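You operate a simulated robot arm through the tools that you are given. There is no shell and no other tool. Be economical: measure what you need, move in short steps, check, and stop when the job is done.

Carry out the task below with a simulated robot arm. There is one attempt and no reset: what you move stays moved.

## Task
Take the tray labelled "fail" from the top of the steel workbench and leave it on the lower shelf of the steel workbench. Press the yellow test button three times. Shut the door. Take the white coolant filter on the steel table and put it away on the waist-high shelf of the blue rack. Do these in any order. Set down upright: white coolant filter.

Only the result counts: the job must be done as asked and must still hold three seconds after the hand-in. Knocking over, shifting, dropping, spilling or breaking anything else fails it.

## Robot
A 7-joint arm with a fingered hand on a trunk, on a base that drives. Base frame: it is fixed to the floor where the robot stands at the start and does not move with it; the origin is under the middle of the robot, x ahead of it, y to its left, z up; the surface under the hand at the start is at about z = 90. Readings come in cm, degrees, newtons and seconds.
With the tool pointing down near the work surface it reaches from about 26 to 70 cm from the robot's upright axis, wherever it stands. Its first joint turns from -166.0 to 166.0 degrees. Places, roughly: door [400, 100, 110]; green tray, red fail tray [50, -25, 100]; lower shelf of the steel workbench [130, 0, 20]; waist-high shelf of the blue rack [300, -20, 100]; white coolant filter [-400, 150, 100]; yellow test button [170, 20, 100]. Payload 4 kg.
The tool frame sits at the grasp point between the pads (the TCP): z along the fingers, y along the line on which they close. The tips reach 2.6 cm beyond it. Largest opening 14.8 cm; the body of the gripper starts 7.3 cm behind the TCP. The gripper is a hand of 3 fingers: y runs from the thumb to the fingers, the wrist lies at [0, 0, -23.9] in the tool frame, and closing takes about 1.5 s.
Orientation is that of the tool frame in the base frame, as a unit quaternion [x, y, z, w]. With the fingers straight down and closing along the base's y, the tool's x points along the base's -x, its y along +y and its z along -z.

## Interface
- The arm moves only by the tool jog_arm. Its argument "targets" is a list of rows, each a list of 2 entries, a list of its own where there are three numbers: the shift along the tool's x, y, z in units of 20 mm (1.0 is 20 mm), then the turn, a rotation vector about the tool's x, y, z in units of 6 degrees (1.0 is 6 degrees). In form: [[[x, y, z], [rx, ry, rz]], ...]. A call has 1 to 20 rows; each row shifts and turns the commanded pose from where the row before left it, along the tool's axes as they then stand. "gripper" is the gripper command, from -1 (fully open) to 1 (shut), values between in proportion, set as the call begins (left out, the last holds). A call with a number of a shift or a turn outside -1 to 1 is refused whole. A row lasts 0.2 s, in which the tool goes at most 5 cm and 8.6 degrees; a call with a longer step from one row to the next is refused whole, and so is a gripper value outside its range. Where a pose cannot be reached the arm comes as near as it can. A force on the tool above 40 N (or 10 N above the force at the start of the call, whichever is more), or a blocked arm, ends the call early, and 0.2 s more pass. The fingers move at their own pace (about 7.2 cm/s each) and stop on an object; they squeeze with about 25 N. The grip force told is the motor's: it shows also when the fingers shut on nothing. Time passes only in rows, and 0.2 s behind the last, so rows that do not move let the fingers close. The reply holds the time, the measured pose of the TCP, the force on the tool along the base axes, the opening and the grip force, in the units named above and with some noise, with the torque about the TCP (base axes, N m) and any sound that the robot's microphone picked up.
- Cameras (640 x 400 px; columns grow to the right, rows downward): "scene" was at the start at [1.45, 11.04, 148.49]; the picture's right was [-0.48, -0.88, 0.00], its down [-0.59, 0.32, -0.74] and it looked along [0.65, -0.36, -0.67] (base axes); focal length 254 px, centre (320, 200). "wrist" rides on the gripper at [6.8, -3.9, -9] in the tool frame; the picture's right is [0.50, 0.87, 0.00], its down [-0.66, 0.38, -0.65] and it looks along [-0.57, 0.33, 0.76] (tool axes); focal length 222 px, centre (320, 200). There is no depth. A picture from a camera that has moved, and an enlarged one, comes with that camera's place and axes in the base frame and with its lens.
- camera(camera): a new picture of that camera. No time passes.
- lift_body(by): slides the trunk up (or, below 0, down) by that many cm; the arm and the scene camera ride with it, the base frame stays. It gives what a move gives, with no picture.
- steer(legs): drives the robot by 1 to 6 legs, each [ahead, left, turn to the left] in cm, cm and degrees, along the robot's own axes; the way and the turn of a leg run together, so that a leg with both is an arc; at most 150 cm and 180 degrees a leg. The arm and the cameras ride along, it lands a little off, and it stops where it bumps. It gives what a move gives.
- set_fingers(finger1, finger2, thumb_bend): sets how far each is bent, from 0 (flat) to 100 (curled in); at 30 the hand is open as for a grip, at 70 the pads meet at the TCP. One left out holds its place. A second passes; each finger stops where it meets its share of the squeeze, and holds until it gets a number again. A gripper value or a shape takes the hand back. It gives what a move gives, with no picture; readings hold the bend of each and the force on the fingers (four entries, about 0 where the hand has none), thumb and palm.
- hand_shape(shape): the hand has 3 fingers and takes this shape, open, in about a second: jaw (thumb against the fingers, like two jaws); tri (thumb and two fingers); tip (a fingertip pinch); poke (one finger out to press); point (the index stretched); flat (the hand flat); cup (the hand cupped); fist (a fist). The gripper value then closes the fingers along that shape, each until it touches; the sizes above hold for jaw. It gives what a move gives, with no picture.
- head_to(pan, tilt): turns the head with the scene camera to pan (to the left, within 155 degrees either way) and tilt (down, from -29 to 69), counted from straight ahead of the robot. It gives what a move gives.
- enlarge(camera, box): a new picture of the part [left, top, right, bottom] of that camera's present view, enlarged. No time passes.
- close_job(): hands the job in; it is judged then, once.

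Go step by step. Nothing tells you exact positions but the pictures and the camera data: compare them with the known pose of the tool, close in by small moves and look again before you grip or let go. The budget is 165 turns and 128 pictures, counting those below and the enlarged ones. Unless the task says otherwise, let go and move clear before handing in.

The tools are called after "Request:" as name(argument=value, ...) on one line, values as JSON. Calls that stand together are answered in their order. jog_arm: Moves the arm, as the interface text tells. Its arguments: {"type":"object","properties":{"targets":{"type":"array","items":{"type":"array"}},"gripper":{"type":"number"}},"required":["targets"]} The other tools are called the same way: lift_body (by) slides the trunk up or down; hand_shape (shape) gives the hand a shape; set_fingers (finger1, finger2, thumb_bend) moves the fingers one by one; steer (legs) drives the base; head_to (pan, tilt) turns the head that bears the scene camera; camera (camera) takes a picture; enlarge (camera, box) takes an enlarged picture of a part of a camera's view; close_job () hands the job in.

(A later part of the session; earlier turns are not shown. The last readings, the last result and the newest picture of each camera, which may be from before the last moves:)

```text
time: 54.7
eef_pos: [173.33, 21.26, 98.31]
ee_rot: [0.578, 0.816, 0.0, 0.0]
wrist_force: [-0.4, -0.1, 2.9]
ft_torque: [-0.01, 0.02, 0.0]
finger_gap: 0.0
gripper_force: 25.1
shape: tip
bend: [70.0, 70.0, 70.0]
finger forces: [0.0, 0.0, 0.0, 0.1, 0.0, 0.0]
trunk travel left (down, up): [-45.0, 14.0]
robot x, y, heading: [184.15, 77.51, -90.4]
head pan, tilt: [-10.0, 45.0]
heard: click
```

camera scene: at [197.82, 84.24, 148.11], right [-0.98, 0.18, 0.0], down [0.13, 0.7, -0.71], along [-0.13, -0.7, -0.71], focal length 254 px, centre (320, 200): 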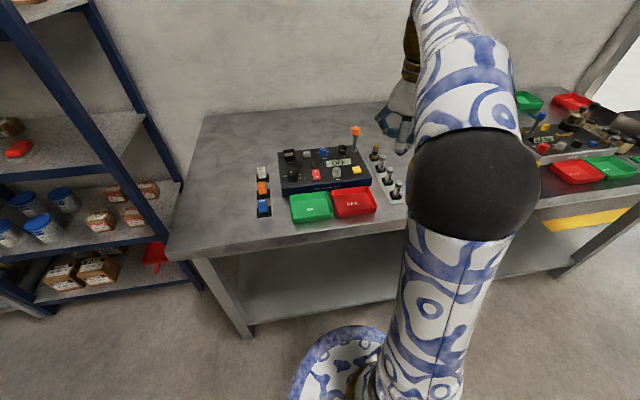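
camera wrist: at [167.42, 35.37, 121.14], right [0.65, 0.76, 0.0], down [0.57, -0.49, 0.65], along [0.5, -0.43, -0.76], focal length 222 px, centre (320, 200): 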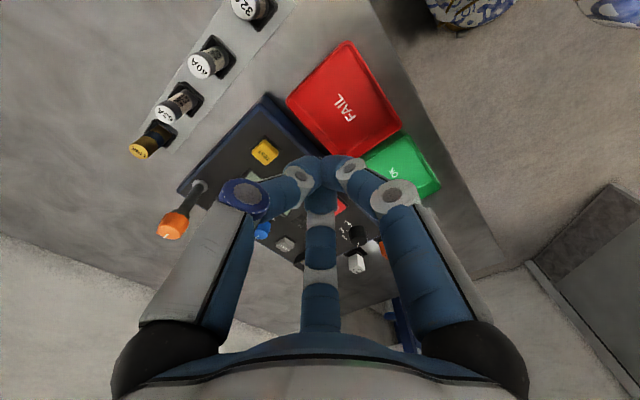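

Second click. One more press, then I'll retreat upward.

Request:
jog_arm(targets=[[[0, 0, -0.5], [0, 0, 0]], [[0, 0, -0.5], [0, 0, 0]], [[0, 0, 0], [0, 0, 0]], [[0, 0, 0], [0, 0, 0]]])

Request:
jog_arm(targets=[[[0, 0, 0.5], [0, 0, 0]], [[0, 0, 0.3], [0, 0, 0]], [[0, 0, 0.2], [0, 0, 0]], [[0, 0, 0.02], [0, 0, 0]], [[0, 0, 0], [0, 0, 0]]])

Request:
jog_arm(targets=[[[0, 0, -1], [0, 0, 0]], [[0, 0, -1], [0, 0, 0]], [[0, 0, -1], [0, 0, 0]], [[0, 0, -1], [0, 0, 0]], [[0, 0, -1], [0, 0, 0]], [[0, 0, -1], [0, 0, 0]], [[0, 0, -1], [0, 0, 0]], [[0, 0, -1], [0, 0, 0]], [[0, 0, -1], [0, 0, 0]]])

Request:
enlarge(camera="scene", box=[250, 90, 430, 210])

```text
time: 55.7
eef_pos: [173.34, 21.3, 100.22]
ee_rot: [0.578, 0.816, -0.001, -0.001]
wrist_force: [0.1, 0.1, 1.0]
ft_torque: [-0.01, -0.01, 0.01]
finger_gap: 0.01
gripper_force: 24.7
shape: tip
bend: [70.0, 70.0, 70.0]
finger forces: [0.1, 0.0, 0.0, 0.1, 0.0, 0.0]
trunk travel left (down, up): [-45.0, 14.0]
robot x, y, heading: [183.89, 77.1, -90.3]
head pan, tilt: [-10.0, 45.0]
```

```text
time: 56.9
eef_pos: [173.37, 21.23, 98.31]
ee_rot: [0.578, 0.816, 0.0, -0.001]
wrist_force: [0.4, 1.0, 3.4]
ft_torque: [0.0, 0.01, 0.0]
finger_gap: 0.0
gripper_force: 25.0
shape: tip
bend: [70.0, 70.0, 70.0]
finger forces: [0.0, 0.1, 0.0, 0.1, 0.0, 0.1]
trunk travel left (down, up): [-45.0, 14.0]
robot x, y, heading: [184.13, 77.22, -90.3]
head pan, tilt: [-10.0, 45.0]
heard: click
```

```text
time: 58.9
eef_pos: [173.18, 21.18, 116.14]
ee_rot: [0.577, 0.817, 0.0, 0.0]
wrist_force: [-0.1, -0.2, 0.4]
ft_torque: [-0.01, 0.03, -0.03]
finger_gap: 0.0
gripper_force: 25.2
shape: tip
bend: [70.0, 70.0, 70.0]
finger forces: [0.0, 0.1, 0.1, 0.0, 0.0, 0.0]
trunk travel left (down, up): [-45.0, 14.0]
robot x, y, heading: [183.83, 77.12, -90.3]
head pan, tilt: [-10.0, 45.0]
```

```text
3.33 times, centred on (340, 150) of scene
camera zoom: at [197.75, 75.22, 148.1], right [-0.98, 0.18, 0.0], down [0.13, 0.7, -0.71], along [-0.13, -0.7, -0.71], focal length 848 px, centre (253, 367)
```

zoom: 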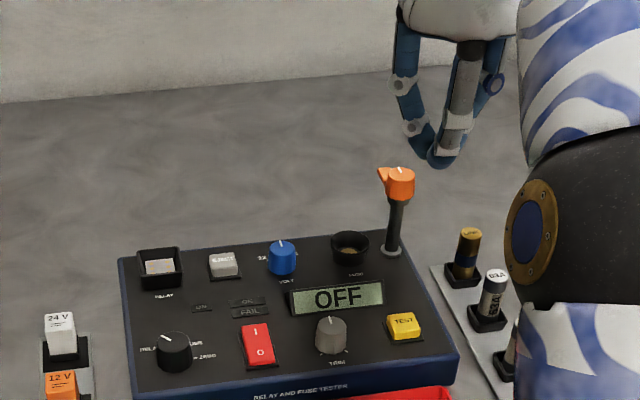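

Three clicks were heard. Now the door: I'll back off, face it and look.

Request:
steer(legs=[[-45, 0, 0], [0, 0, 90]])

Request:
head_to(pan=0, tilt=15)

Request:
camera(camera="scene")

```text
time: 65.5
eef_pos: [240.44, 112.02, 116.13]
ee_rot: [-0.172, 0.985, 0.0, 0.0]
wrist_force: [0.7, -0.3, 0.0]
ft_torque: [-0.02, -0.02, 0.01]
finger_gap: 0.0
gripper_force: 25.2
shape: tip
bend: [70.0, 70.0, 70.0]
finger forces: [0.0, 0.0, 0.1, 0.1, 0.1, 0.1]
trunk travel left (down, up): [-45.0, 14.0]
robot x, y, heading: [184.22, 122.41, 0.3]
head pan, tilt: [-10.0, 45.0]
```

```text
time: 66.4
eef_pos: [240.59, 112.05, 116.19]
ee_rot: [-0.172, 0.985, 0.0, 0.0]
wrist_force: [-0.7, 0.3, 0.2]
ft_torque: [0.0, -0.01, -0.01]
finger_gap: 0.0
gripper_force: 24.9
shape: tip
bend: [70.0, 70.0, 70.0]
finger forces: [0.0, 0.0, 0.0, 0.1, 0.0, 0.0]
trunk travel left (down, up): [-45.0, 14.0]
robot x, y, heading: [184.17, 122.35, 0.1]
head pan, tilt: [0.0, 15.0]
```

```text
92 pictures are left
camera scene: at [187.7, 137.35, 152.78], right [0.0, -1.0, 0.0], down [-0.26, 0.0, -0.97], along [0.97, 0.0, -0.26], focal length 254 px, centre (320, 200)
```

scene: 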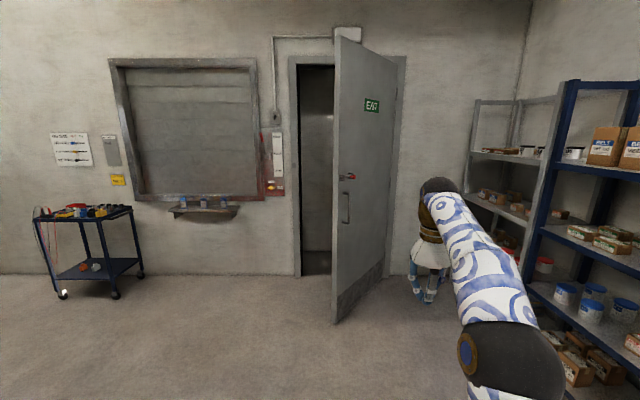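

The door's free edge is near (365,125) and its hinge near (433,67), so it is about 50° open. I'll push with a horizontal fist at y≈110 and z≈85, below the handle. First I'll pitch the hand forward and lower the trunk.

Request:
hand_shape(shape="fist")

Request:
jog_arm(targets=[[[0, 0, 0], [0.339, -0.941, 0]], [[0, 0, 0], [0.339, -0.941, 0]], [[0, 0, 0], [0.339, -0.941, 0]], [[0, 0, 0], [0.339, -0.941, 0]], [[0, 0, 0], [0.339, -0.941, 0]], [[0, 0, 0], [0.339, -0.941, 0]], [[0, 0, 0], [0.339, -0.941, 0]], [[0, 0, 0], [0.339, -0.941, 0]], [[0, 0, 0], [0.339, -0.941, 0]], [[0, 0, 0], [0.339, -0.941, 0]], [[0, 0, 0], [0.339, -0.941, 0]], [[0, 0, 0], [0.339, -0.941, 0]], [[0, 0, 0], [0.339, -0.941, 0]], [[0, 0, 0], [0.339, -0.941, 0]], [[0, 0, 0], [0.339, -0.941, 0]]])

Request:
lift_body(by=-30)

Request:
camera(camera="scene")

Request:
camera(camera="wrist")

```text
time: 67.3
eef_pos: [240.53, 112.05, 116.23]
ee_rot: [-0.173, 0.985, 0.0, 0.001]
wrist_force: [-0.8, 0.4, 0.4]
ft_torque: [-0.05, 0.02, 0.0]
finger_gap: 0.0
gripper_force: 0.0
shape: fist
bend: [93.0, 94.0, 56.0]
finger forces: [0.0, 0.0, 0.1, 0.1, 0.0, 0.0]
trunk travel left (down, up): [-45.0, 14.0]
robot x, y, heading: [184.25, 122.22, 0.1]
head pan, tilt: [0.0, 15.0]
```

```text
time: 70.5
eef_pos: [239.55, 112.17, 118.85]
ee_rot: [-0.122, 0.696, -0.12, 0.698]
wrist_force: [-0.9, 0.3, -0.1]
ft_torque: [0.03, 0.01, 0.01]
finger_gap: 0.0
gripper_force: 0.0
shape: fist
bend: [100.0, 100.0, 58.0]
finger forces: [0.1, 0.1, 0.0, 0.1, 0.0, 0.0]
out of reach, approached as far as the arm can: row 11, 12
trunk travel left (down, up): [-45.0, 14.0]
robot x, y, heading: [184.26, 122.18, 0.2]
head pan, tilt: [0.0, 15.0]
```

```text
time: 73.5
eef_pos: [239.77, 112.19, 88.89]
ee_rot: [-0.123, 0.696, -0.12, 0.697]
wrist_force: [0.4, -0.6, 0.3]
ft_torque: [0.02, -0.02, -0.03]
finger_gap: 0.0
gripper_force: 0.0
shape: fist
bend: [100.0, 100.0, 58.0]
finger forces: [0.0, 0.1, 0.0, 0.0, 0.1, 0.1]
trunk travel left (down, up): [-15.0, 44.0]
robot x, y, heading: [184.27, 122.51, 0.0]
head pan, tilt: [0.0, 15.0]
```

```text
91 pictures are left
camera scene: at [187.69, 137.34, 122.79], right [0.0, -1.0, 0.0], down [-0.26, 0.0, -0.97], along [0.97, 0.0, -0.26], focal length 254 px, centre (320, 200)
```

scene: 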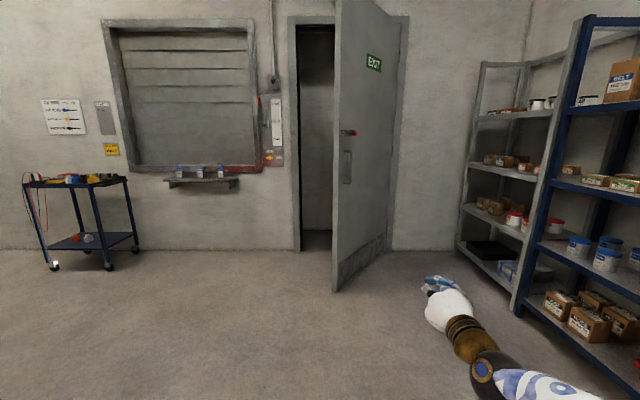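

```text
90 pictures are left
camera wrist: at [230.67, 106.28, 83.81], right [0.0, 0.65, -0.76], down [-0.66, 0.58, 0.49], along [0.76, 0.5, 0.42], focal length 222 px, centre (320, 200)
```

wrist: 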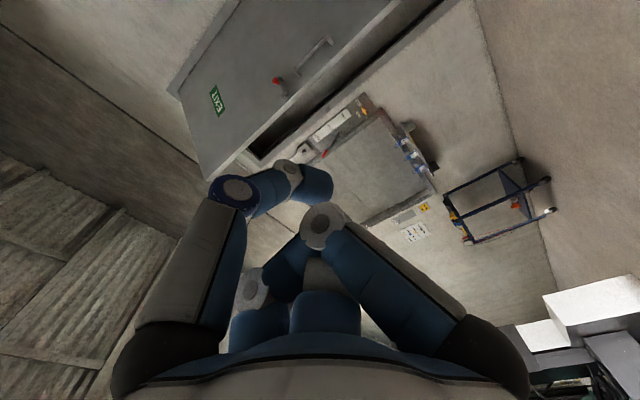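

Now I'll drive straight ahead to near the door, then push in steps.

Request:
steer(legs=[[128, 0, 0]])

Request:
head_to(pan=-15, tilt=25)

Request:
camera(camera="scene")

```text
time: 79.9
eef_pos: [366.12, 113.24, 88.74]
ee_rot: [-0.125, 0.696, -0.116, 0.697]
wrist_force: [-0.3, 0.4, 0.0]
ft_torque: [0.0, -0.02, 0.02]
finger_gap: 0.0
gripper_force: 0.1
shape: fist
bend: [100.0, 100.0, 58.0]
finger forces: [0.0, 0.0, 0.0, 0.0, 0.1, 0.0]
trunk travel left (down, up): [-15.0, 44.0]
robot x, y, heading: [310.95, 122.91, 0.7]
head pan, tilt: [0.0, 15.0]
```

```text
time: 80.7
eef_pos: [366.25, 113.31, 88.85]
ee_rot: [-0.126, 0.696, -0.118, 0.697]
wrist_force: [0.8, -0.3, -0.4]
ft_torque: [-0.01, 0.0, 0.0]
finger_gap: 0.0
gripper_force: 0.0
shape: fist
bend: [100.0, 100.0, 58.0]
finger forces: [0.1, 0.0, 0.0, 0.0, 0.0, 0.0]
trunk travel left (down, up): [-15.0, 44.0]
robot x, y, heading: [310.95, 122.78, 0.6]
head pan, tilt: [-15.0, 25.0]
```

```text
89 pictures are left
camera scene: at [313.73, 135.67, 121.17], right [-0.25, -0.97, 0.0], down [-0.41, 0.11, -0.91], along [0.88, -0.23, -0.42], focal length 254 px, centre (320, 200)
```

scene: 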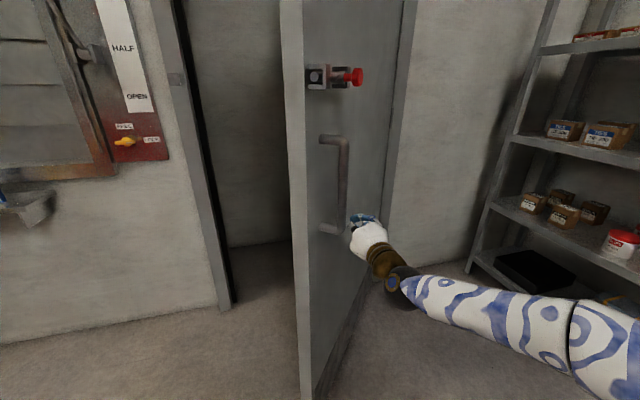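

The fist is close to the pull handle. I'll shift 8 cm right, lower 12 cm, then push forward.

Request:
steer(legs=[[0, -8, 0]])

Request:
lift_body(by=-12)

Request:
steer(legs=[[20, 0, 0]])

Request:
camera(camera="scene")

```text
time: 81.7
eef_pos: [366.33, 105.42, 88.91]
ee_rot: [-0.126, 0.696, -0.118, 0.697]
wrist_force: [0.3, -0.5, 0.0]
ft_torque: [-0.01, 0.02, 0.01]
finger_gap: 0.0
gripper_force: 0.1
shape: fist
bend: [100.0, 100.0, 58.0]
finger forces: [0.1, 0.1, 0.0, 0.0, 0.1, 0.1]
trunk travel left (down, up): [-15.0, 44.0]
robot x, y, heading: [311.25, 114.98, 0.4]
head pan, tilt: [-15.0, 25.0]
```

```text
time: 83.2
eef_pos: [366.23, 105.42, 76.79]
ee_rot: [-0.126, 0.696, -0.117, 0.697]
wrist_force: [-0.3, 0.1, 0.6]
ft_torque: [-0.01, -0.02, -0.04]
finger_gap: 0.0
gripper_force: 0.0
shape: fist
bend: [100.0, 100.0, 58.0]
finger forces: [0.1, 0.1, 0.1, 0.0, 0.1, 0.1]
trunk travel left (down, up): [-3.0, 56.0]
robot x, y, heading: [311.17, 115.04, 0.5]
head pan, tilt: [-15.0, 25.0]
```

```text
time: 84.8
eef_pos: [386.06, 105.4, 76.8]
ee_rot: [-0.125, 0.696, -0.118, 0.697]
wrist_force: [-0.1, 0.1, -0.2]
ft_torque: [0.0, -0.01, 0.01]
finger_gap: 0.0
gripper_force: 0.2
shape: fist
bend: [100.0, 100.0, 58.0]
finger forces: [0.0, 0.0, 0.0, 0.0, 0.0, 0.0]
trunk travel left (down, up): [-3.0, 56.0]
robot x, y, heading: [330.64, 115.27, 0.5]
head pan, tilt: [-15.0, 25.0]
```

```text
88 pictures are left
camera scene: at [333.64, 127.96, 109.16], right [-0.25, -0.97, 0.0], down [-0.41, 0.11, -0.91], along [0.88, -0.23, -0.42], focal length 254 px, centre (320, 200)
```

scene: 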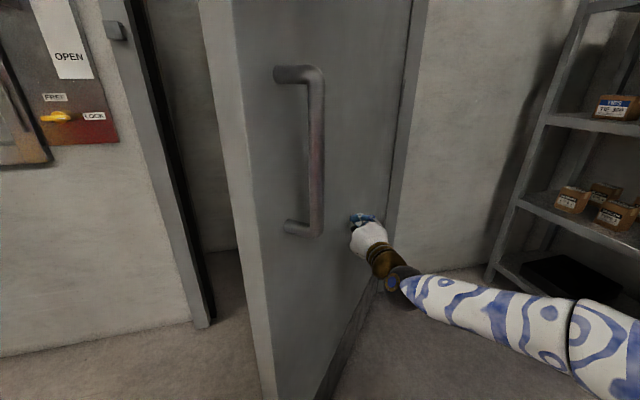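

Contact should be close now. I'll push ahead in short legs.

Request:
steer(legs=[[12, 0, 0]])

Request:
camera(camera="scene")

```text
time: 86.0
eef_pos: [398.09, 105.55, 76.96]
ee_rot: [-0.125, 0.696, -0.118, 0.697]
wrist_force: [-1.2, -0.6, 0.8]
ft_torque: [-0.01, 0.02, 0.0]
finger_gap: 0.02
gripper_force: 0.1
shape: fist
bend: [100.0, 100.0, 58.0]
finger forces: [0.0, 0.0, 0.0, 0.0, 0.1, 0.0]
trunk travel left (down, up): [-3.0, 56.0]
robot x, y, heading: [342.94, 115.22, 0.4]
head pan, tilt: [-15.0, 25.0]
```

```text
87 pictures are left
camera scene: at [345.59, 128.06, 109.16], right [-0.25, -0.97, 0.0], down [-0.41, 0.11, -0.91], along [0.88, -0.23, -0.42], focal length 254 px, centre (320, 200)
```

scene: 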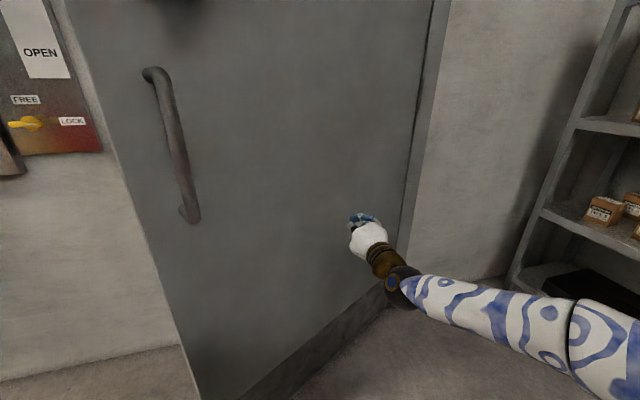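

The door is swinging as the fist pushes. I'll continue in short legs.

Request:
steer(legs=[[12, 0, 0]])

Request:
camera(camera="scene")

```text
time: 87.3
eef_pos: [410.11, 105.53, 76.91]
ee_rot: [-0.125, 0.696, -0.119, 0.697]
wrist_force: [-0.6, 0.1, -0.5]
ft_torque: [0.01, 0.01, -0.01]
finger_gap: 0.0
gripper_force: 0.1
shape: fist
bend: [100.0, 100.0, 58.0]
finger forces: [0.0, 0.1, 0.1, 0.0, 0.0, 0.0]
trunk travel left (down, up): [-3.0, 56.0]
robot x, y, heading: [354.69, 115.36, 0.3]
head pan, tilt: [-15.0, 25.0]
```

```text
86 pictures are left
camera scene: at [357.66, 128.14, 109.16], right [-0.25, -0.97, 0.0], down [-0.41, 0.11, -0.91], along [0.88, -0.23, -0.42], focal length 254 px, centre (320, 200)
```

scene: 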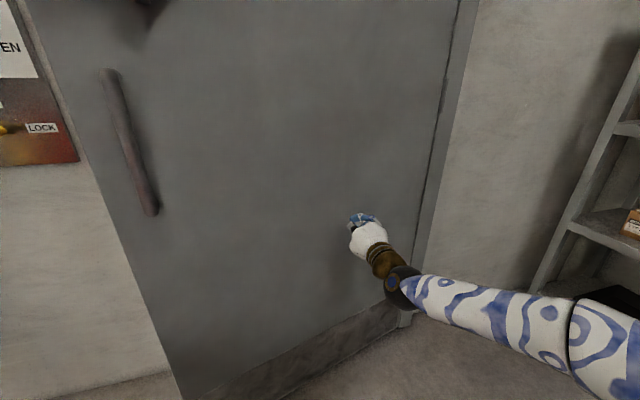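

Request:
steer(legs=[[10, 0, 0]])

Request:
head_to(pan=10, tilt=20)

Request:
camera(camera="scene")

```text
time: 88.4
eef_pos: [420.15, 105.56, 76.95]
ee_rot: [-0.125, 0.696, -0.119, 0.697]
wrist_force: [-0.6, 0.0, 0.0]
ft_torque: [0.0, -0.01, 0.0]
finger_gap: 0.01
gripper_force: 0.1
shape: fist
bend: [100.0, 100.0, 58.0]
finger forces: [0.1, 0.0, 0.0, 0.0, 0.7, 0.0]
trunk travel left (down, up): [-3.0, 56.0]
robot x, y, heading: [364.75, 115.62, 0.2]
head pan, tilt: [-15.0, 25.0]
```

```text
time: 89.3
eef_pos: [420.22, 105.74, 76.86]
ee_rot: [-0.126, 0.696, -0.119, 0.697]
wrist_force: [-1.0, -0.9, 0.2]
ft_torque: [0.01, 0.0, 0.0]
finger_gap: 0.0
gripper_force: 0.0
shape: fist
bend: [100.0, 100.0, 58.0]
finger forces: [0.0, 0.0, 0.0, 0.1, 0.7, 0.0]
trunk travel left (down, up): [-3.0, 56.0]
robot x, y, heading: [364.63, 115.55, 0.4]
head pan, tilt: [10.0, 20.0]
```

```text
85 pictures are left
camera scene: at [368.03, 132.19, 109.97], right [0.18, -0.98, 0.0], down [-0.34, -0.06, -0.94], along [0.92, 0.17, -0.34], focal length 254 px, centre (320, 200)
```

scene: 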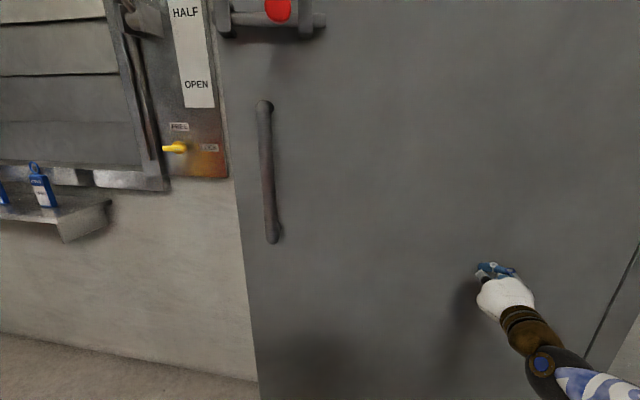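

The door is almost closed. I'll push the last few centimetres.

Request:
steer(legs=[[5, 0, 0]])

Request:
steer(legs=[[4, 0, 0]])

Request:
camera(camera="scene")

```text
time: 90.2
eef_pos: [422.28, 105.1, 77.03]
ee_rot: [-0.118, 0.696, -0.122, 0.698]
wrist_force: [0.0, -0.1, 0.8]
ft_torque: [0.02, 0.0, 0.01]
finger_gap: 0.0
gripper_force: 0.0
shape: fist
bend: [100.0, 100.0, 58.0]
finger forces: [0.1, 0.1, 0.1, 0.1, 0.1, 0.0]
trunk travel left (down, up): [-3.0, 56.0]
robot x, y, heading: [367.05, 115.54, 0.1]
head pan, tilt: [10.0, 20.0]
stopped in leg 1: the force on the tool passed its limit at 56 N (the readings are from after the stop); the commanded pose is now the measured one
```

```text
time: 91.0
eef_pos: [426.36, 105.09, 76.96]
ee_rot: [-0.118, 0.695, -0.123, 0.698]
wrist_force: [0.0, 0.0, 0.2]
ft_torque: [0.01, 0.01, 0.0]
finger_gap: 0.03
gripper_force: 0.1
shape: fist
bend: [100.0, 100.0, 58.0]
finger forces: [0.0, 0.0, 0.0, 0.0, 0.0, 0.1]
trunk travel left (down, up): [-3.0, 56.0]
robot x, y, heading: [371.24, 115.57, 0.2]
head pan, tilt: [10.0, 20.0]
```

```text
84 pictures are left
camera scene: at [374.26, 132.19, 109.97], right [0.18, -0.98, 0.0], down [-0.34, -0.06, -0.94], along [0.92, 0.17, -0.34], focal length 254 px, centre (320, 200)
```

scene: 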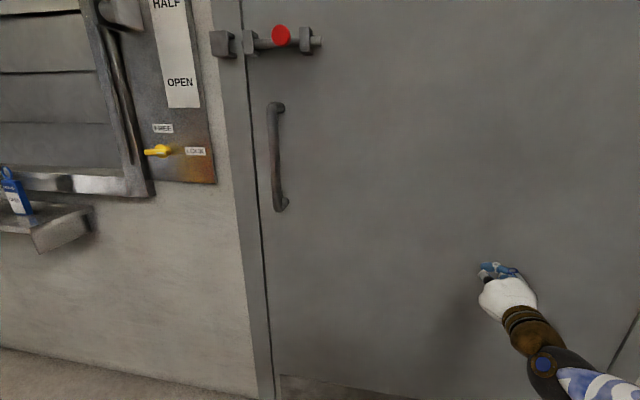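

The door looks flush with the frame now. I'll check the edge closely and try a bit more push.

Request:
steer(legs=[[4, 0, 0]])

Request:
enlarge(camera="scene", box=[180, 10, 360, 400])

```text
time: 91.9
eef_pos: [430.23, 104.91, 77.09]
ee_rot: [-0.117, 0.695, -0.123, 0.698]
wrist_force: [-18.2, -7.5, -1.4]
ft_torque: [0.0, 0.0, -0.09]
finger_gap: 0.03
gripper_force: 0.1
shape: fist
bend: [100.0, 100.0, 75.0]
finger forces: [0.0, 0.0, 0.1, 0.0, 17.7, 0.0]
trunk travel left (down, up): [-3.0, 56.0]
robot x, y, heading: [374.95, 115.49, 0.0]
head pan, tilt: [10.0, 20.0]
```

```text
1.03 times, centred on (270, 205) of scene (not enlarged: the box is as wide or as high as the picture)
camera zoom: at [378.15, 132.13, 109.98], right [0.18, -0.98, 0.0], down [-0.34, -0.06, -0.94], along [0.93, 0.17, -0.34], focal length 261 px, centre (371, 195)
```

zoom: 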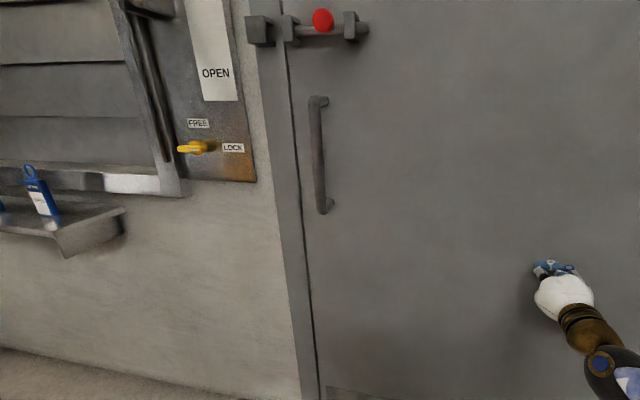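

It pushes back at a steady 18 N, so the door is against its frame. I'll back off and verify it stays shut.

Request:
steer(legs=[[-100, 0, 0]])

Request:
lift_body(by=42)

Request:
camera(camera="scene")

Request:
head_to(pan=-60, tilt=25)

Request:
camera(camera="scene")

```text
time: 97.2
eef_pos: [328.46, 104.83, 77.0]
ee_rot: [-0.12, 0.695, -0.121, 0.698]
wrist_force: [-0.3, -0.7, 0.1]
ft_torque: [0.0, -0.03, 0.02]
finger_gap: 0.01
gripper_force: 0.1
shape: fist
bend: [100.0, 100.0, 58.0]
finger forces: [0.0, 0.0, 0.0, 0.1, 0.0, 0.1]
trunk travel left (down, up): [-3.0, 56.0]
robot x, y, heading: [273.03, 115.15, 0.4]
head pan, tilt: [10.0, 20.0]
```

```text
refused: 42 is not a number from -40 to 40
```

```text
82 pictures are left
camera scene: at [276.3, 131.55, 109.97], right [0.18, -0.98, 0.0], down [-0.34, -0.06, -0.94], along [0.92, 0.17, -0.34], focal length 254 px, centre (320, 200)
```

scene: 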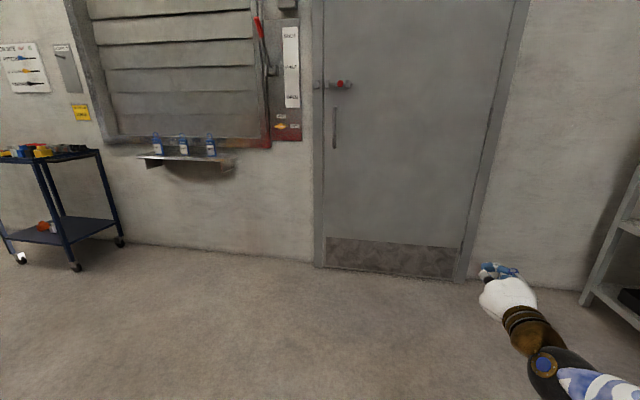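

```text
time: 98.6
eef_pos: [328.56, 104.71, 76.92]
ee_rot: [-0.121, 0.695, -0.12, 0.698]
wrist_force: [-0.3, -0.2, 0.2]
ft_torque: [-0.01, 0.02, -0.01]
finger_gap: 0.0
gripper_force: 0.1
shape: fist
bend: [100.0, 100.0, 58.0]
finger forces: [0.0, 0.1, 0.1, 0.1, 0.1, 0.1]
trunk travel left (down, up): [-3.0, 56.0]
robot x, y, heading: [273.24, 115.0, 0.7]
head pan, tilt: [-60.0, 25.0]
```

```text
81 pictures are left
camera scene: at [271.84, 121.91, 109.17], right [-0.86, -0.51, 0.0], down [-0.22, 0.36, -0.91], along [0.46, -0.78, -0.42], focal length 254 px, centre (320, 200)
```

scene: 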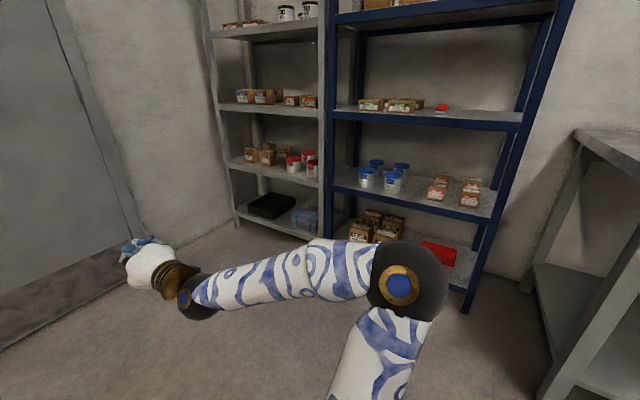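

The door stays shut. The blue rack opens towards +y, and its waist-high shelf is at z≈95 with free room around x≈265–280. Next I'll go back for the FAIL tray.

Request:
lift_body(by=40)

Request:
camera(camera="scene")

Request:
steer(legs=[[-150, 0, 0], [-150, 0, 0], [-15, 0, 0], [0, -112, -0.5]])

```text
time: 102.4
eef_pos: [328.64, 104.83, 116.93]
ee_rot: [-0.121, 0.695, -0.12, 0.698]
wrist_force: [-0.6, -1.0, -0.3]
ft_torque: [0.0, -0.04, -0.01]
finger_gap: 0.0
gripper_force: 0.0
shape: fist
bend: [100.0, 100.0, 58.0]
finger forces: [0.0, 0.0, 0.1, 0.0, 0.0, 0.0]
trunk travel left (down, up): [-43.0, 16.0]
robot x, y, heading: [273.21, 115.03, 1.0]
head pan, tilt: [-60.0, 25.0]
```

```text
80 pictures are left
camera scene: at [271.84, 121.91, 149.16], right [-0.86, -0.51, 0.0], down [-0.22, 0.36, -0.91], along [0.46, -0.78, -0.42], focal length 254 px, centre (320, 200)
```

scene: 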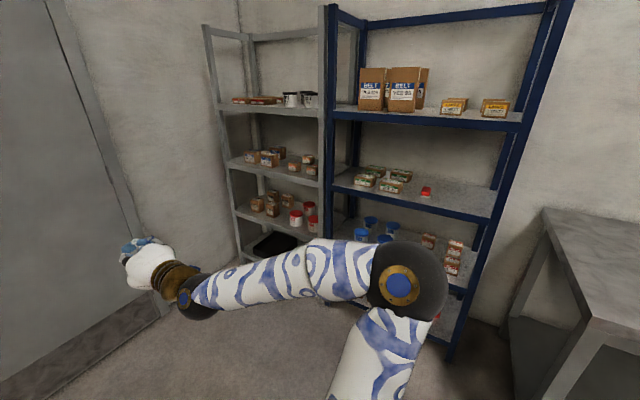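

```text
time: 123.4
eef_pos: [15.31, -17.57, 117.06]
ee_rot: [-0.122, 0.695, -0.119, 0.699]
wrist_force: [0.3, 0.4, 1.0]
ft_torque: [-0.01, 0.02, -0.01]
finger_gap: 0.0
gripper_force: 0.1
shape: fist
bend: [100.0, 100.0, 58.0]
finger forces: [0.0, 0.0, 0.1, 0.1, 0.0, 0.0]
trunk travel left (down, up): [-43.0, 16.0]
robot x, y, heading: [-40.07, -7.5, 0.9]
head pan, tilt: [-60.0, 25.0]
```

I'm back near the bench end. I'll pitch the hand to 45° forward-down with the closing line across (along y), open it in jaw, and view the tray.

Request:
jog_arm(targets=[[[0, 0, 0], [0, 0, 0.833]], [[0, 0, 0], [0, 0, 0.833]], [[0, 0, 0], [0, 0, 0.833]], [[0, 0, 0], [0, 0, 0.833]], [[0, 0, 0], [0, 0.9375, 0]], [[0, 0, 0], [0, 0.9375, 0]], [[0, 0, 0], [0, 0.9375, 0]], [[0, 0, 0], [0, 0.9375, 0]], [[0, 0, 0], [0, 0.9375, 0]], [[0, 0, 0], [0, 0.9375, 0]], [[0, 0, 0], [0, 0.9375, 0]], [[0, 0, 0], [0, 0.9375, 0]]])

Request:
hand_shape(shape="jaw")

Request:
steer(legs=[[0, 10, -0.9], [22, 0, 0]])

Request:
head_to(pan=-20, tilt=45)

Request:
camera(camera="scene")

Request:
camera(camera="wrist")

```text
time: 126.0
eef_pos: [15.36, -17.42, 117.06]
ee_rot: [-0.002, 0.923, 0.006, 0.384]
wrist_force: [-0.1, -0.2, -0.6]
ft_torque: [-0.03, 0.0, -0.03]
finger_gap: 0.01
gripper_force: 0.1
shape: fist
bend: [100.0, 100.0, 58.0]
finger forces: [0.1, 0.0, 0.0, 0.0, 0.0, 0.1]
trunk travel left (down, up): [-43.0, 16.0]
robot x, y, heading: [-40.42, -8.08, 0.9]
head pan, tilt: [-60.0, 25.0]
```

```text
time: 126.9
eef_pos: [15.32, -17.52, 117.06]
ee_rot: [-0.001, 0.923, 0.004, 0.384]
wrist_force: [-1.3, -0.3, -1.1]
ft_torque: [0.03, 0.0, 0.02]
finger_gap: 14.78
gripper_force: 0.2
shape: jaw
bend: [30.0, 30.0, 30.0]
finger forces: [0.0, 0.1, 0.1, 0.0, 0.0, 0.1]
trunk travel left (down, up): [-43.0, 16.0]
robot x, y, heading: [-40.14, -7.61, 0.9]
head pan, tilt: [-60.0, 25.0]
```

```text
time: 129.3
eef_pos: [36.98, -8.17, 116.93]
ee_rot: [0.003, 0.923, 0.002, 0.386]
wrist_force: [-0.4, 0.3, 0.6]
ft_torque: [-0.01, -0.02, -0.01]
finger_gap: 14.79
gripper_force: 0.1
shape: jaw
bend: [30.0, 30.0, 30.0]
finger forces: [0.0, 0.1, 0.0, 0.1, 0.0, 0.0]
trunk travel left (down, up): [-43.0, 16.0]
robot x, y, heading: [-17.94, 2.42, 0.5]
head pan, tilt: [-60.0, 25.0]
```

```text
time: 130.4
eef_pos: [36.94, -8.11, 116.98]
ee_rot: [0.003, 0.923, 0.002, 0.385]
wrist_force: [-0.1, 0.5, 0.0]
ft_torque: [0.0, -0.01, 0.04]
finger_gap: 14.8
gripper_force: 0.0
shape: jaw
bend: [30.0, 30.0, 30.0]
finger forces: [0.0, 0.0, 0.0, 0.1, 0.0, 0.0]
trunk travel left (down, up): [-43.0, 16.0]
robot x, y, heading: [-18.24, 2.09, 0.3]
head pan, tilt: [-20.0, 45.0]
```

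```text
79 pictures are left
camera scene: at [-16.53, 14.54, 146.11], right [-0.34, -0.94, 0.0], down [-0.66, 0.24, -0.71], along [0.67, -0.24, -0.71], focal length 254 px, centre (320, 200)
```

scene: 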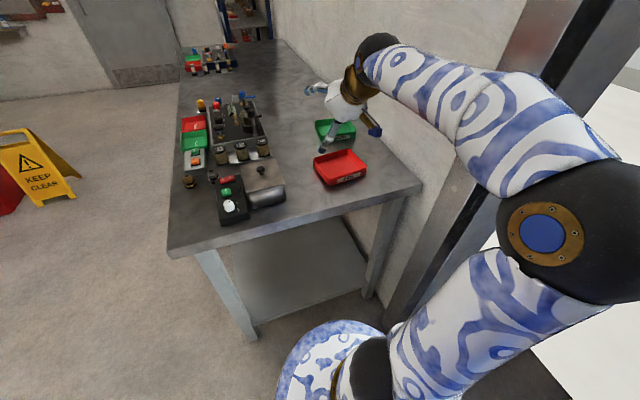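

```text
78 pictures are left
camera wrist: at [25.96, -11.9, 118.47], right [-0.35, 0.87, -0.35], down [0.0, 0.37, 0.93], along [0.94, 0.32, -0.13], focal length 222 px, centre (320, 200)
```

wrist: 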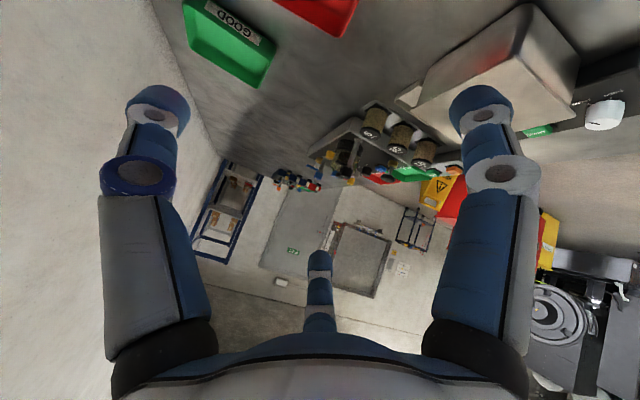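

The lower shelf is also open at this near end, so I can place the tray from here without driving round. I'll zoom in on the tray.

Request:
enlarge(camera="scene", box=[280, 70, 400, 200])

Request:
enlarge(camera="scene", box=[160, 150, 440, 380])

```text
3.08 times, centred on (340, 135) of scene
camera zoom: at [-16.53, 14.54, 146.11], right [-0.34, -0.94, 0.0], down [-0.66, 0.24, -0.71], along [0.67, -0.24, -0.71], focal length 783 px, centre (258, 400)
```

zoom: 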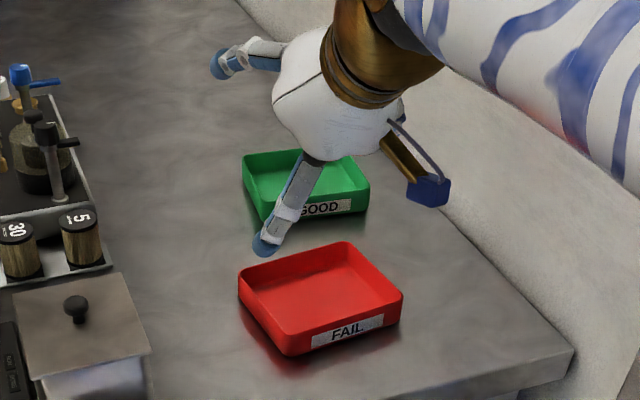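

```text
1.74 times, centred on (300, 265) of scene
camera zoom: at [-16.53, 14.54, 146.11], right [-0.34, -0.94, 0.0], down [-0.66, 0.24, -0.71], along [0.67, -0.24, -0.71], focal length 442 px, centre (355, 87)
```

zoom: 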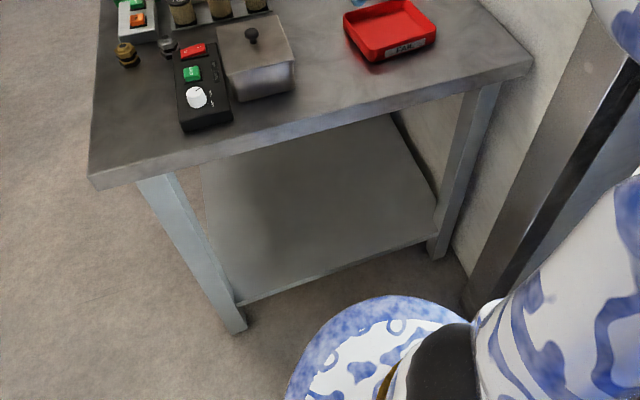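

The tray is about 10.5 × 14.5 cm, yawed about 11°, with its rim near z≈93. I'll pinch its left wall with a 30° tilt, which lets me reach under the bench later, so I'm aligning the tool and hovering.

Request:
jog_arm(targets=[[[0, 0, 0], [0, 0.833, 0]], [[0, 0, 0], [0, 0.833, 0]], [[0, 0, 0], [0, 0.833, 0]], [[0, 0, 0], [-0.46, 0, -0.79]], [[0, 0, 0], [-0.46, 0, -0.79]], [[-0.094, -0.131, 0.92], [0, 0, 0]], [[-0.094, -0.131, 0.92], [0, 0, 0]], [[-0.094, -0.131, 0.92], [0, 0, 0]], [[-0.094, -0.131, 0.92], [0, 0, 0]], [[-0.094, -0.131, 0.92], [0, 0, 0]], [[-0.094, -0.131, 0.92], [0, 0, 0]], [[-0.094, -0.131, 0.92], [0, 0, 0]]])

Request:
camera(camera="wrist")

Request:
enlarge(camera="scene", box=[280, 90, 400, 200])

```text
time: 133.0
eef_pos: [44.96, -8.6, 106.62]
ee_rot: [-0.089, 0.961, 0.028, 0.26]
wrist_force: [0.2, 0.0, 1.0]
ft_torque: [0.0, 0.0, -0.03]
finger_gap: 14.77
gripper_force: 0.1
shape: jaw
bend: [30.0, 30.0, 30.0]
finger forces: [0.0, 0.0, 0.0, 0.1, 0.0, 0.0]
trunk travel left (down, up): [-43.0, 16.0]
robot x, y, heading: [-18.12, 2.36, 0.2]
head pan, tilt: [-20.0, 45.0]
```

```text
75 pictures are left
camera wrist: at [35.53, -14.19, 110.9], right [-0.58, 0.77, -0.25], down [0.16, 0.41, 0.9], along [0.8, 0.49, -0.36], focal length 222 px, centre (320, 200)
```

wrist: 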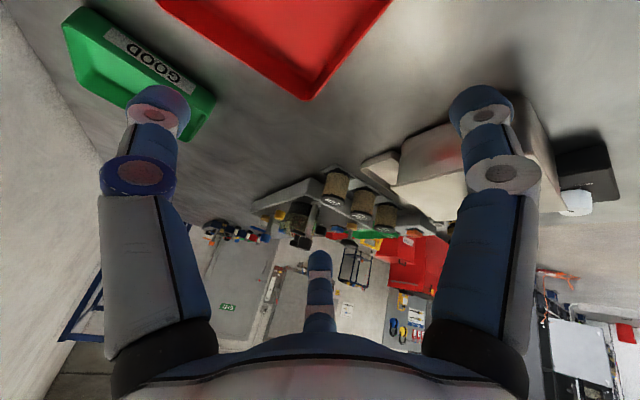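

```text
3.64 times, centred on (340, 145) of scene
camera zoom: at [-16.51, 14.55, 146.11], right [-0.34, -0.94, 0.0], down [-0.67, 0.24, -0.71], along [0.67, -0.24, -0.71], focal length 925 px, centre (247, 400)
```

zoom: 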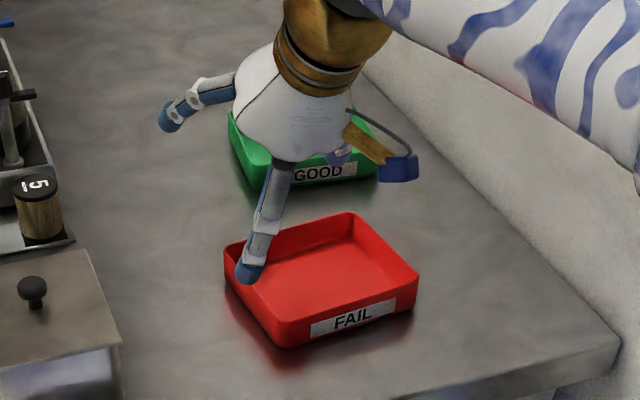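

With the tilt, the open robot-side finger would reach too low, so I'll pre-close to about 4 cm before descending over the left wall and check the alignment.

Request:
jog_arm(targets=[[[0, 0, 0], [0, 0, 0]], [[0, 0, 0], [0, 0, 0]], [[0, 0, 0], [0, 0, 0]], [[0, 0, 0], [0, 0, 0]], [[0, 0, 0], [0, 0, 0]]], gripper=0.46)

Request:
camera(camera="wrist")

Request:
enlarge(camera="scene", box=[280, 90, 400, 200])

```text
time: 134.2
eef_pos: [44.84, -8.6, 106.59]
ee_rot: [-0.088, 0.961, 0.028, 0.261]
wrist_force: [0.3, -0.1, 0.5]
ft_torque: [-0.01, -0.01, 0.02]
finger_gap: 4.03
gripper_force: 0.0
shape: jaw
bend: [76.0, 76.0, 70.0]
finger forces: [0.1, 0.0, 0.0, 0.0, 0.0, 0.0]
trunk travel left (down, up): [-43.0, 16.0]
robot x, y, heading: [-18.18, 2.52, 0.3]
head pan, tilt: [-20.0, 45.0]
```

```text
73 pictures are left
camera wrist: at [35.5, -14.2, 110.91], right [-0.58, 0.77, -0.25], down [0.16, 0.41, 0.9], along [0.8, 0.49, -0.36], focal length 222 px, centre (320, 200)
```

wrist: 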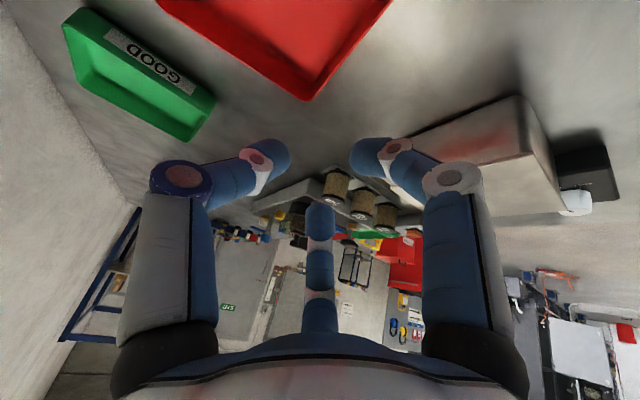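

```text
3.64 times, centred on (340, 145) of scene
camera zoom: at [-16.52, 14.55, 146.11], right [-0.34, -0.94, 0.0], down [-0.67, 0.24, -0.71], along [0.67, -0.24, -0.71], focal length 925 px, centre (247, 400)
```

zoom: 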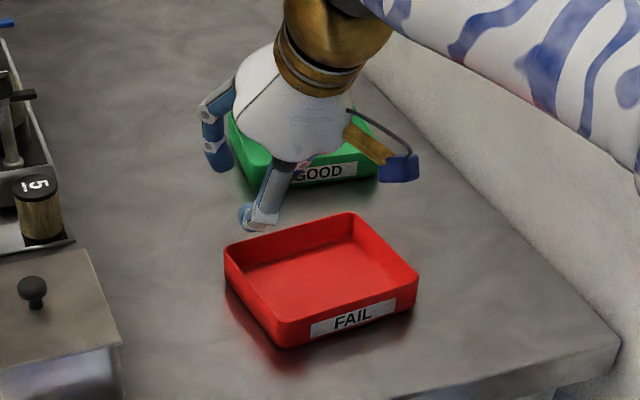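

The left wall's outer rim runs from (42.3,-9.0) to (53.6,-8.3), so yaw is about 6°. I'll correct the yaw and come down over the wall's middle to z=97.

Request:
jog_arm(targets=[[[0, 0, 0], [0.33, 0, 0.58]], [[0.274, -0.07, 0.95], [0, 0, 0]], [[0.274, -0.07, 0.95], [0, 0, 0]], [[0.274, -0.07, 0.95], [0, 0, 0]], [[0.274, -0.07, 0.95], [0, 0, 0]], [[0.274, -0.07, 0.95], [0, 0, 0]]])

Request:
camera(camera="wrist")

Request:
enlarge(camera="scene", box=[290, 110, 380, 200])

```text
time: 135.6
eef_pos: [47.25, -9.01, 97.05]
ee_rot: [-0.055, 0.963, 0.019, 0.262]
wrist_force: [0.1, -0.7, 0.1]
ft_torque: [-0.01, 0.01, 0.05]
finger_gap: 4.02
gripper_force: 0.1
shape: jaw
bend: [76.0, 76.0, 70.0]
finger forces: [0.0, 0.0, 0.1, 0.0, 0.0, 0.0]
trunk travel left (down, up): [-43.0, 16.0]
robot x, y, heading: [-18.46, 1.89, 0.3]
head pan, tilt: [-20.0, 45.0]
```

```text
71 pictures are left
camera wrist: at [37.59, -13.89, 101.19], right [-0.53, 0.81, -0.25], down [0.19, 0.4, 0.9], along [0.83, 0.43, -0.36], focal length 222 px, centre (320, 200)
```

wrist: 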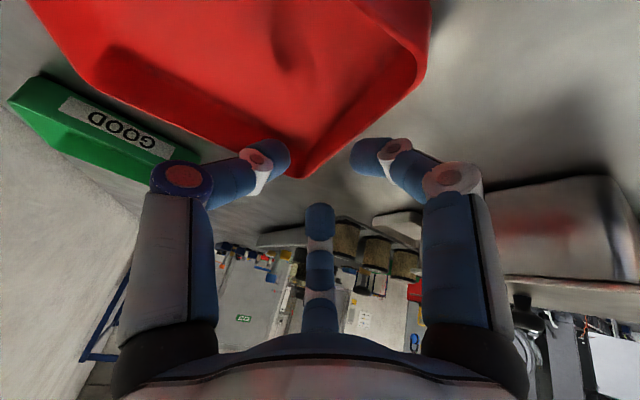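

```text
4.44 times, centred on (335, 155) of scene
camera zoom: at [-16.52, 14.54, 146.11], right [-0.34, -0.94, 0.0], down [-0.67, 0.24, -0.71], along [0.67, -0.24, -0.71], focal length 1130 px, centre (253, 400)
```

zoom: 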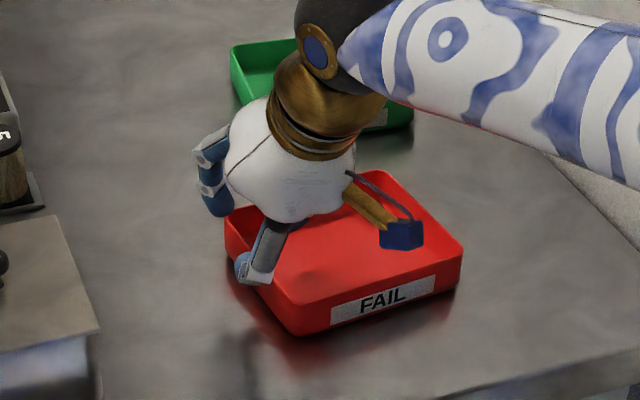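

The wall lies between the thumb and the fingers. I'll descend straight down 4 cm while watching the force.

Request:
jog_arm(targets=[[[0.25, 0, 0.433], [0, 0, 0]], [[0.25, 0, 0.433], [0, 0, 0]], [[0.25, 0, 0.433], [0, 0, 0]], [[0.15, 0, 0.26], [0, 0, 0]]])

Request:
enlarge(camera="wrist", box=[160, 60, 480, 260])

Request:
enlarge(camera="scene", box=[290, 110, 380, 200])

```text
time: 136.6
eef_pos: [47.25, -8.9, 93.33]
ee_rot: [-0.056, 0.964, 0.019, 0.261]
wrist_force: [-1.5, 0.9, 5.1]
ft_torque: [0.02, 0.11, 0.01]
finger_gap: 3.98
gripper_force: 0.0
shape: jaw
bend: [78.0, 76.0, 70.0]
finger forces: [5.3, 0.0, 0.0, 0.0, 0.0, 0.0]
trunk travel left (down, up): [-43.0, 16.0]
robot x, y, heading: [-18.31, 2.48, 0.2]
head pan, tilt: [-20.0, 45.0]
```

```text
2.00 times, centred on (320, 160) of wrist
camera zoom: at [37.58, -13.77, 97.56], right [-0.53, 0.81, -0.25], down [0.19, 0.4, 0.9], along [0.83, 0.43, -0.36], focal length 444 px, centre (320, 280)
```

zoom: 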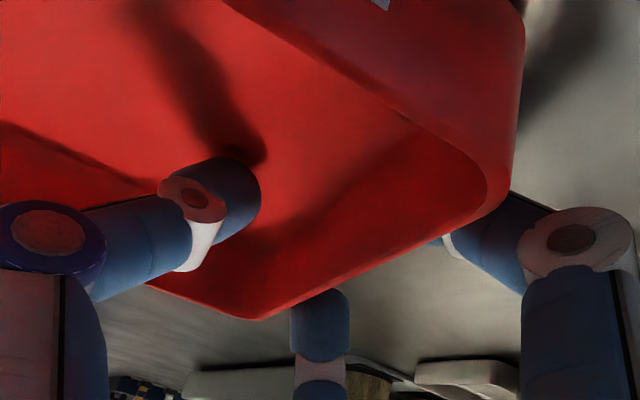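

```text
4.44 times, centred on (335, 155) of scene
camera zoom: at [-16.58, 14.56, 146.12], right [-0.34, -0.94, 0.0], down [-0.66, 0.24, -0.71], along [0.67, -0.24, -0.71], focal length 1130 px, centre (253, 400)
```

zoom: 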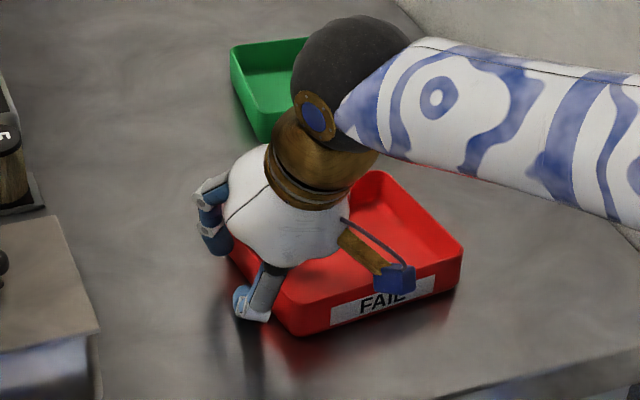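

Finger 1 just touches the bench, with the thumb inside and the fingers outside. I'll lift 4 mm and close.

Request:
jog_arm(targets=[[[-0.1, 0, -0.17], [0, 0, 0]]])

Request:
jog_arm(targets=[[[0, 0, 0], [0, 0, 0]], [[0, 0, 0], [0, 0, 0]], [[0, 0, 0], [0, 0, 0]], [[0, 0, 0], [0, 0, 0]], [[0, 0, 0], [0, 0, 0]], [[0, 0, 0], [0, 0, 0]]], gripper=1)

Request:
enlarge(camera="scene", box=[290, 110, 380, 200])

Request:
enlarge(camera="wrist", box=[160, 60, 480, 260])

```text
time: 137.0
eef_pos: [47.42, -8.88, 93.58]
ee_rot: [-0.055, 0.964, 0.019, 0.261]
wrist_force: [-0.1, 0.4, 0.6]
ft_torque: [-0.01, 0.01, 0.0]
finger_gap: 4.0
gripper_force: 0.0
shape: jaw
bend: [77.0, 76.0, 70.0]
finger forces: [0.4, 0.0, 0.1, 0.0, 0.0, 0.1]
trunk travel left (down, up): [-43.0, 16.0]
robot x, y, heading: [-18.27, 2.37, -0.1]
head pan, tilt: [-20.0, 45.0]
```

```text
time: 138.4
eef_pos: [47.42, -8.96, 93.55]
ee_rot: [-0.055, 0.964, 0.019, 0.261]
wrist_force: [0.7, -0.3, -0.3]
ft_torque: [-0.05, 0.0, 0.01]
finger_gap: 0.22
gripper_force: 24.6
shape: jaw
bend: [71.0, 71.0, 70.0]
finger forces: [0.0, 0.1, 0.0, 0.0, 23.1, 0.1]
trunk travel left (down, up): [-43.0, 16.0]
robot x, y, heading: [-18.29, 2.13, 0.3]
head pan, tilt: [-20.0, 45.0]
```

```text
4.44 times, centred on (335, 155) of scene
camera zoom: at [-16.51, 14.54, 146.11], right [-0.34, -0.94, 0.0], down [-0.67, 0.24, -0.71], along [0.67, -0.24, -0.71], focal length 1130 px, centre (253, 400)
```

zoom: 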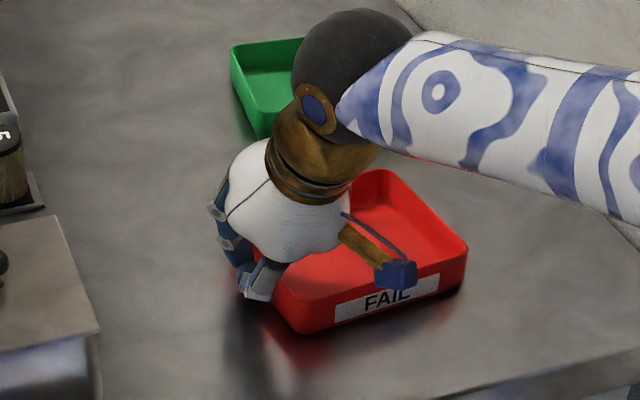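

```text
2.00 times, centred on (320, 160) of wrist
camera zoom: at [37.66, -13.85, 97.9], right [-0.53, 0.81, -0.25], down [0.19, 0.4, 0.9], along [0.83, 0.43, -0.36], focal length 444 px, centre (320, 280)
```

zoom: 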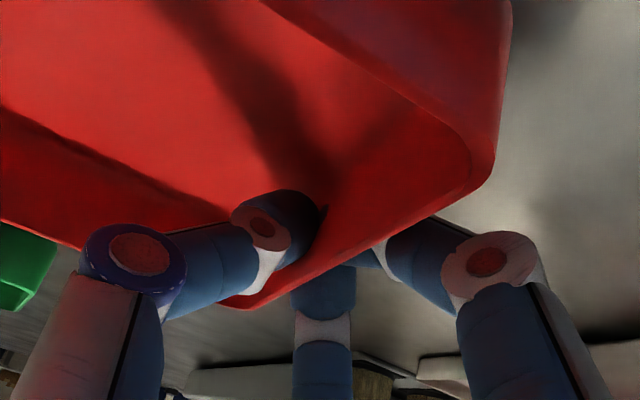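

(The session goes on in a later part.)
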